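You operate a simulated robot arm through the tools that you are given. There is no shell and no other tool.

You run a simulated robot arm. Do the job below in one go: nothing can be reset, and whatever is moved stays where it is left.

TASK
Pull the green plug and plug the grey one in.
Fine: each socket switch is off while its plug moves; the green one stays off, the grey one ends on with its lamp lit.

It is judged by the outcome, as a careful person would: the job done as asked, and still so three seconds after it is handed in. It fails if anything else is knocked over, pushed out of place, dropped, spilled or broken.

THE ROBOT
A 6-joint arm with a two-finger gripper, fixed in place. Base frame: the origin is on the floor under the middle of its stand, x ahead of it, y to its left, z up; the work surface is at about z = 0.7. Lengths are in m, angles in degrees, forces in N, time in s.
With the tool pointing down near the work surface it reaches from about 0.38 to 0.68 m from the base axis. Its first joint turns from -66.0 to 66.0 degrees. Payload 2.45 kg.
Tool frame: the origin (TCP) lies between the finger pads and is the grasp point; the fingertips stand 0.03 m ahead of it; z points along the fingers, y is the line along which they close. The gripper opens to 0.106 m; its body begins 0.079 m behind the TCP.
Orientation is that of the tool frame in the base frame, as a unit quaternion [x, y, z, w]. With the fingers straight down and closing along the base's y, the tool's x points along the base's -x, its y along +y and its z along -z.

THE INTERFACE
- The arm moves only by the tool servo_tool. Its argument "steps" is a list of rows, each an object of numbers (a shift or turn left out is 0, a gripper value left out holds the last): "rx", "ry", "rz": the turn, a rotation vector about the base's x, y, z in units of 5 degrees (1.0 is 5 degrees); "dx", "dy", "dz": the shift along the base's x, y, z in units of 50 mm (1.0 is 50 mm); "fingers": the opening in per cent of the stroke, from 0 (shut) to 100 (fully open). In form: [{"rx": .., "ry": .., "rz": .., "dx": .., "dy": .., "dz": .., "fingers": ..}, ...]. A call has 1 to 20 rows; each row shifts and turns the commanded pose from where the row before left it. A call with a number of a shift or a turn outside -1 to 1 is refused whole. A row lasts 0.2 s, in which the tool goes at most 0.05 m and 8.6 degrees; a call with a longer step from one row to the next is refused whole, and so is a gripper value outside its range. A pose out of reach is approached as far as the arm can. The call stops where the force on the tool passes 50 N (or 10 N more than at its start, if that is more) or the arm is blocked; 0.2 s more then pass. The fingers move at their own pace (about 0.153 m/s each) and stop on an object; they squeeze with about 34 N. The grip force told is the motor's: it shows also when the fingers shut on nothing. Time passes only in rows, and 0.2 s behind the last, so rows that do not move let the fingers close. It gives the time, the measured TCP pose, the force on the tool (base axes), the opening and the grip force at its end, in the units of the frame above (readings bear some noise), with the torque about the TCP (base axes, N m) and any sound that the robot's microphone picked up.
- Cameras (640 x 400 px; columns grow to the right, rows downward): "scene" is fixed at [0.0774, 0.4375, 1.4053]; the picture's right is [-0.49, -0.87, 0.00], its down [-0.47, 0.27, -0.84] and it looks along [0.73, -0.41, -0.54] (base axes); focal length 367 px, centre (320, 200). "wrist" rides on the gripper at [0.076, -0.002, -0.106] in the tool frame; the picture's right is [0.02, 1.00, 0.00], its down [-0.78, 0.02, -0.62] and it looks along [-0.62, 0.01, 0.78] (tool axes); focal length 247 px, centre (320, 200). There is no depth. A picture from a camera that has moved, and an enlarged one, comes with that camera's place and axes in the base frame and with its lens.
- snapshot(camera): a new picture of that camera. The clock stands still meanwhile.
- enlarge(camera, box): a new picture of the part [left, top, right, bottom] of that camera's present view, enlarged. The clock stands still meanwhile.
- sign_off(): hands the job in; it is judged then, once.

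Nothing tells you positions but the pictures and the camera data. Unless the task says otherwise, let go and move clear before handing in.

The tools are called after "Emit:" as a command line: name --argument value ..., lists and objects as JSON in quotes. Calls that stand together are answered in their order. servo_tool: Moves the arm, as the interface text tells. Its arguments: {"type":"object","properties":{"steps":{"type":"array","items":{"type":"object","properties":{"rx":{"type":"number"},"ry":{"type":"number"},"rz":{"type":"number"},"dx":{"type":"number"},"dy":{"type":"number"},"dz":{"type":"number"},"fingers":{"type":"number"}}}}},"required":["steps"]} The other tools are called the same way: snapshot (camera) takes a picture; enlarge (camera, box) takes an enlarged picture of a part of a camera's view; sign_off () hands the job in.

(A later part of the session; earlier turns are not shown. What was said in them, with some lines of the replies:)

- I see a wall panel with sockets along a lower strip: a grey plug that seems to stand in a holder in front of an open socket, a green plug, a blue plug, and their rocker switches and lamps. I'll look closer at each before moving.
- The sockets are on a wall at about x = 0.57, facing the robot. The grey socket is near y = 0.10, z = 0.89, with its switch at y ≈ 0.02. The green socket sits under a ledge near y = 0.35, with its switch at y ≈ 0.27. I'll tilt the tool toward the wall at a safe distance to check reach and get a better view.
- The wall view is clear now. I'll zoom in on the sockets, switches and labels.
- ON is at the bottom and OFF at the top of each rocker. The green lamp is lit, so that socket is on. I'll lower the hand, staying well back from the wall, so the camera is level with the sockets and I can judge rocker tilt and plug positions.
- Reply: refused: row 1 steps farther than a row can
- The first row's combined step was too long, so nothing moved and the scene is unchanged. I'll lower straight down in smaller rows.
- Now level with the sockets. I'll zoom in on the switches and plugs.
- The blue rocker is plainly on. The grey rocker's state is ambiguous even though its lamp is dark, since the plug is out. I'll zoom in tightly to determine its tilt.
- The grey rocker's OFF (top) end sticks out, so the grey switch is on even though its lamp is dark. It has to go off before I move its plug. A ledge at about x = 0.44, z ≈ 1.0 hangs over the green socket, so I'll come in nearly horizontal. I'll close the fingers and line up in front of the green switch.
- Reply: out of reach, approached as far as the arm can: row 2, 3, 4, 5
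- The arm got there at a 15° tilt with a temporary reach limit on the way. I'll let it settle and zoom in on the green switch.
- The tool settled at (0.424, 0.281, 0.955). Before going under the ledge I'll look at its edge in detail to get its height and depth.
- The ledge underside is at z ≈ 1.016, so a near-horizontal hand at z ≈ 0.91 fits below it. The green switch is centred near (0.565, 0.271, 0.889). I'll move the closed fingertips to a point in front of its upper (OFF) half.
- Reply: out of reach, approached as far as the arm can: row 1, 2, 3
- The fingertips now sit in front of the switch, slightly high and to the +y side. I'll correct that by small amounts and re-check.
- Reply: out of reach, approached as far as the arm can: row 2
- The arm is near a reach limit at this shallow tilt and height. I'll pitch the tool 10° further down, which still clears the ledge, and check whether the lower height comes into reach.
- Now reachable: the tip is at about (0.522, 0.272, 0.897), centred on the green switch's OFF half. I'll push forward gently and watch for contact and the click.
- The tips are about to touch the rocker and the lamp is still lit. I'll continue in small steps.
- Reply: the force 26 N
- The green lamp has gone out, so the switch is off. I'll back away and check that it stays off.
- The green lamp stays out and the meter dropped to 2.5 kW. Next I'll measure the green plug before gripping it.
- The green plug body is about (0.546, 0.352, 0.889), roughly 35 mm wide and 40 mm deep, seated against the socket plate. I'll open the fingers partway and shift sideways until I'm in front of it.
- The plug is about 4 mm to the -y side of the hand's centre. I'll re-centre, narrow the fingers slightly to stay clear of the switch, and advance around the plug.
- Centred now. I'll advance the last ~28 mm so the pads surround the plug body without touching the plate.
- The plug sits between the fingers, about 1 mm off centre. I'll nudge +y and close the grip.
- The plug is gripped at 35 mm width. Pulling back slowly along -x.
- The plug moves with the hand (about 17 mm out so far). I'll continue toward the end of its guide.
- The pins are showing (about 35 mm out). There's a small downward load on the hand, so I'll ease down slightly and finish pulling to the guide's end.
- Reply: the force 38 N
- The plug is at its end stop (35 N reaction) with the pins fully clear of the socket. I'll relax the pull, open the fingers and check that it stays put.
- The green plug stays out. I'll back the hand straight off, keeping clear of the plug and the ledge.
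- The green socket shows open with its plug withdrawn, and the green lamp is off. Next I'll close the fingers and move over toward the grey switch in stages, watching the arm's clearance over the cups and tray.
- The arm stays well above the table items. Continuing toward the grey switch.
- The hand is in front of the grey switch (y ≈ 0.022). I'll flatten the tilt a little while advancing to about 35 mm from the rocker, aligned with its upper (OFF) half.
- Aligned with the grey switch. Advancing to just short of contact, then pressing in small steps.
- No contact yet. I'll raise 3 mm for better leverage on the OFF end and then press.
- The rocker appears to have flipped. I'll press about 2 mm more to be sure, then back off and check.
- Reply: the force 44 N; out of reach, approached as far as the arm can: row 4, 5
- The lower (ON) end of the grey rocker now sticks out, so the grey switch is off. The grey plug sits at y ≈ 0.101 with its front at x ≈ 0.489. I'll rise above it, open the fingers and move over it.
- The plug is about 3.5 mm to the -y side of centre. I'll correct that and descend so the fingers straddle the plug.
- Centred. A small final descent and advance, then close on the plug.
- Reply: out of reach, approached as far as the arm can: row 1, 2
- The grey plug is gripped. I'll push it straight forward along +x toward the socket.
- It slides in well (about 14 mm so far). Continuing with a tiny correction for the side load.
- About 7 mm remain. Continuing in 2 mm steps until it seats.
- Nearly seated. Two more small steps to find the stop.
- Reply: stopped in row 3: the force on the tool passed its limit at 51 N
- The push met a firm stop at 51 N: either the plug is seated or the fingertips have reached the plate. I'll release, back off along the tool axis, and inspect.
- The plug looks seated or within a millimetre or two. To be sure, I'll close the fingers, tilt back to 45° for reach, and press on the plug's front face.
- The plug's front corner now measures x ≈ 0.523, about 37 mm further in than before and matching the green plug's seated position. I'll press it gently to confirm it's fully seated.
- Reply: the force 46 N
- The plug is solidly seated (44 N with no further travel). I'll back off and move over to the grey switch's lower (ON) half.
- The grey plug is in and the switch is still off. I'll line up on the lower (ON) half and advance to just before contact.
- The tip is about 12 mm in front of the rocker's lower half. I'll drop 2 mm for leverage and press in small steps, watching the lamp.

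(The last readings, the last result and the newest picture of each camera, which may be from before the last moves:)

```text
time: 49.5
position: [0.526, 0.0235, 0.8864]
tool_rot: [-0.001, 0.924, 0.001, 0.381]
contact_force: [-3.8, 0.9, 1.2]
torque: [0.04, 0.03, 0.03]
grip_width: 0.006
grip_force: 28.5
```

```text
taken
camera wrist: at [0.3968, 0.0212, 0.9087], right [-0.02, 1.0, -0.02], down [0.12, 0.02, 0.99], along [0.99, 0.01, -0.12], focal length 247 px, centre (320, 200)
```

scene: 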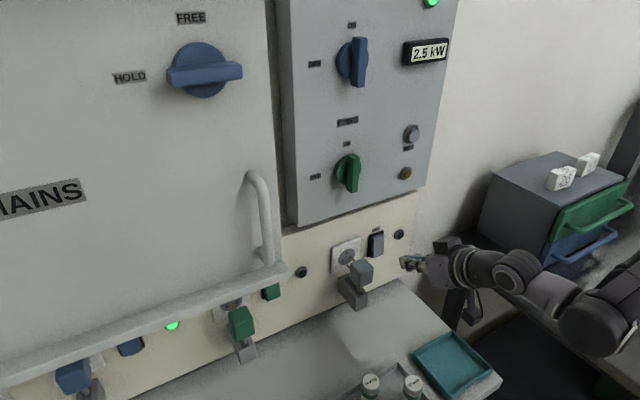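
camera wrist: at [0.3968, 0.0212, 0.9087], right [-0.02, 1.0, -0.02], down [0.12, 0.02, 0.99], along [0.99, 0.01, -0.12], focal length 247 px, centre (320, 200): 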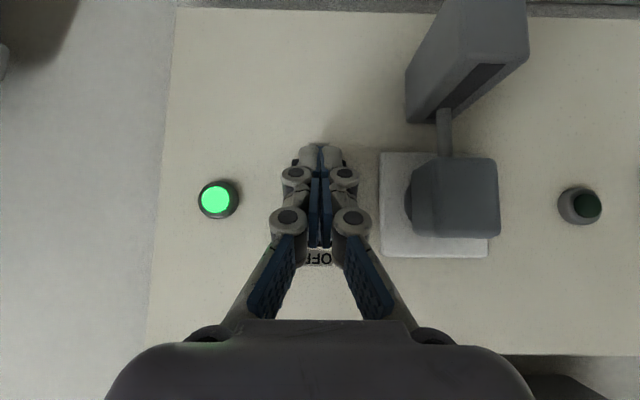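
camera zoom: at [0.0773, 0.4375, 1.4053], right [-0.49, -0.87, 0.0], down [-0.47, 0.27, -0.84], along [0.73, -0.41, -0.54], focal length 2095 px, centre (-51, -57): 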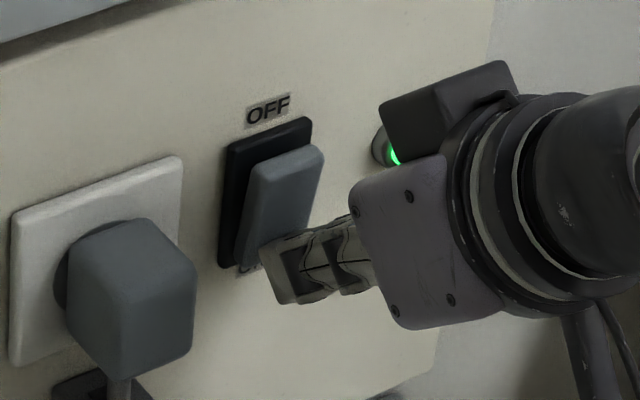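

The grey lamp is lit. I'll back away from the switch and move clear.

Emit:
servo_tool --steps '[{"dx": -0.2}, {"dx": -0.4}, {"dx": -0.5}, {"dx": -0.4, "dz": 0.2}, {"dx": -0.2, "dz": 0.5}, {"dz": 0.8}, {"dz": 0.8}, {"dz": 0.8}, {"dx": 0}, {"dx": 0}]'

Emit:
snapshot --camera "scene"

Emit:
snapshot --camera "wrist"

Emit:
enlarge --camera "scene" --box '[200, 210, 420, 370]'

Emit:
enlarge --camera "scene" --box '[300, 0, 480, 200]'

```text
time: 51.7
position: [0.4421, 0.0218, 1.0435]
tool_rot: [0.0, 0.924, 0.0, 0.382]
contact_force: [0.3, -1.0, -0.9]
torque: [0.0, 0.01, 0.02]
grip_width: 0.0
grip_force: 28.6
```

```text
taken
```

scene: 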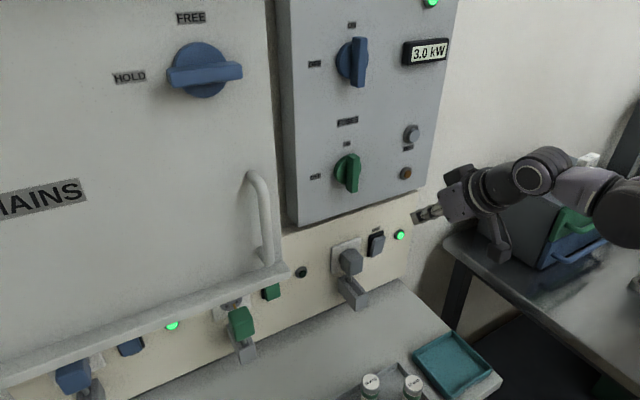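

```text
taken
camera wrist: at [0.3129, 0.0208, 1.0647], right [-0.02, 1.0, -0.02], down [0.12, 0.02, 0.99], along [0.99, 0.01, -0.12], focal length 247 px, centre (320, 200)
```

wrist: 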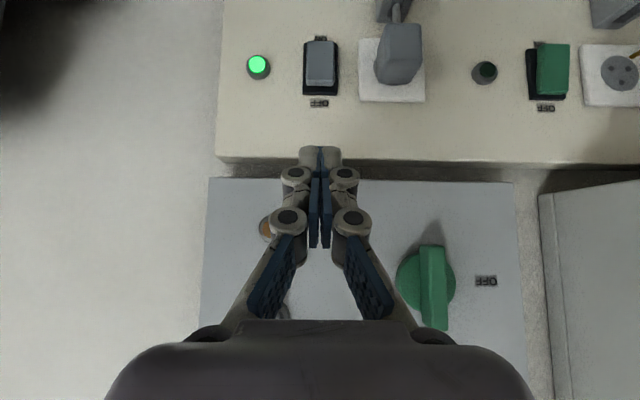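

```text
2.50 times, centred on (310, 290) of scene
camera zoom: at [0.0774, 0.4375, 1.4053], right [-0.49, -0.87, 0.0], down [-0.47, 0.27, -0.84], along [0.73, -0.41, -0.54], focal length 917 px, centre (345, -25)
```

zoom: 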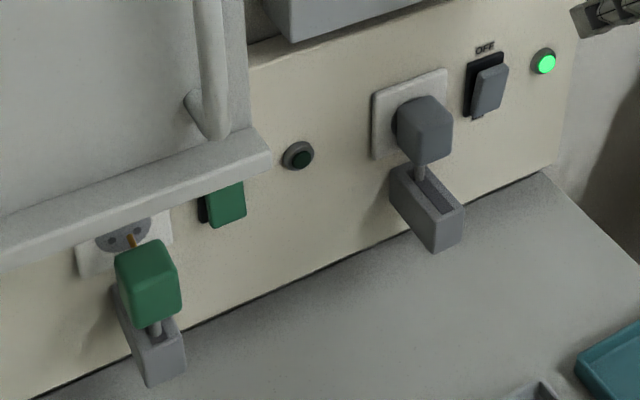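

```text
2.00 times, centred on (390, 100) of scene
camera zoom: at [0.0774, 0.4375, 1.4053], right [-0.49, -0.87, 0.0], down [-0.47, 0.27, -0.84], along [0.73, -0.41, -0.54], focal length 733 px, centre (180, 400)
```

zoom: 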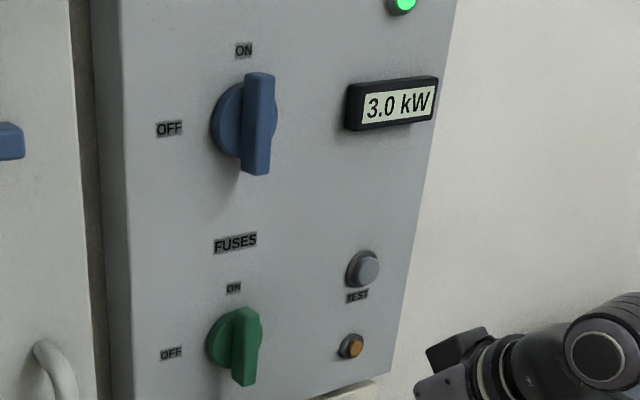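

Grey is plugged in with its lamp lit, green is out and off, blue is untouched, and the meter reads 3.0 kW. I'll retreat further, wait a few seconds, and do a final check that everything holds.

Emit:
servo_tool --steps '[{"dx": -0.5, "dz": 0.4}, {"dx": -0.5, "dy": 0.5}, {"dy": 0.7}, {"dy": 0.7}, {"dy": 0.7}, {"dx": 0}, {"dx": 0}, {"dx": 0}, {"dx": 0}, {"dx": 0}, {"dx": 0}, {"dx": 0}, {"dx": 0}, {"dx": 0}, {"dx": 0}, {"dx": 0}]'

Emit:
snapshot --camera "wrist"

Emit:
snapshot --camera "scene"

Emit:
enlarge --camera "scene" --box '[200, 270, 300, 370]'

```text
time: 55.1
position: [0.3905, 0.1519, 1.0635]
tool_rot: [-0.001, 0.924, 0.0, 0.382]
contact_force: [0.1, 0.1, -0.3]
torque: [0.0, 0.0, -0.01]
grip_width: 0.0
grip_force: 28.7
```

```text
taken
camera wrist: at [0.2631, 0.1509, 1.0855], right [-0.02, 1.0, -0.02], down [0.12, 0.02, 0.99], along [0.99, 0.01, -0.12], focal length 247 px, centre (320, 200)
```

wrist: 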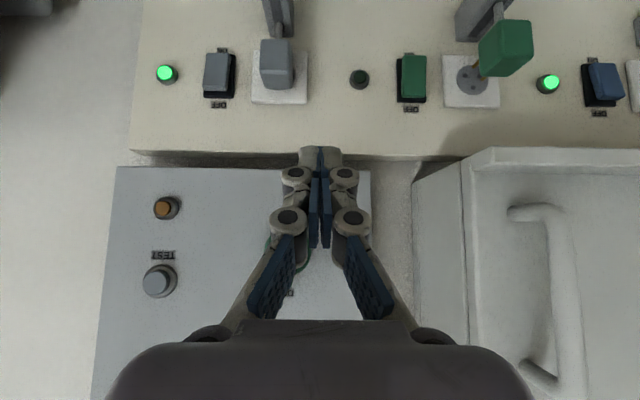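

```text
taken
```

scene: 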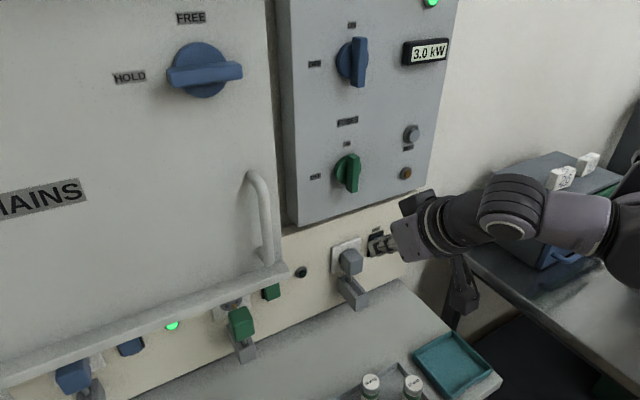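

```text
4.00 times, centred on (250, 320) of scene
camera zoom: at [0.0774, 0.4375, 1.4053], right [-0.49, -0.87, 0.0], down [-0.47, 0.27, -0.84], along [0.73, -0.41, -0.54], focal length 1467 px, centre (600, -280)
```

zoom: 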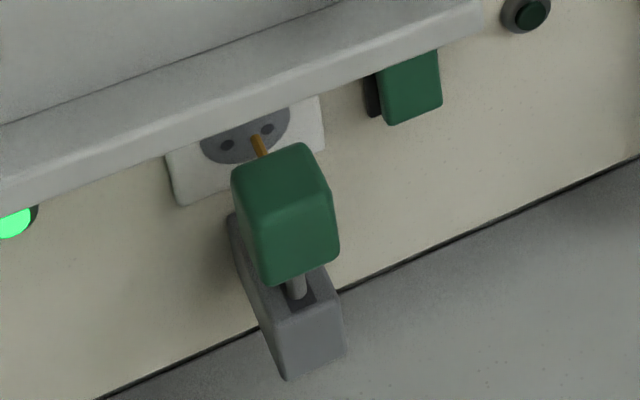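

After a few seconds everything holds: the green plug is fully out with its switch and lamp off, the grey plug is seated with its lamp lit, and the blue socket and everything else are undisturbed. The gripper is empty and clear, so I'm handing in.

Emit:
sign_off

```text
The job is handed in.
```

The job is done and handed in. The green plug is out with its switch off, and the grey plug is in with its switch on and its lamp lit.

- **Green:** I switched it off first and its lamp went out. I then pulled the plug to the end of its guide, clear of the socket.
- **Grey:** Its switch was already on, even though the lamp was dark because the plug was out. I switched it off, pushed the plug in until it was firmly seated, then switched it on.
- **Everything else:** The blue socket's lamp stayed lit and nothing else was disturbed. The meter dropped from 3.0 to 2.5 kW with green off and is back at 3.0 kW.

I backed the arm clear with the gripper empty and waited more than two seconds before handing in. Nothing changed in that time.
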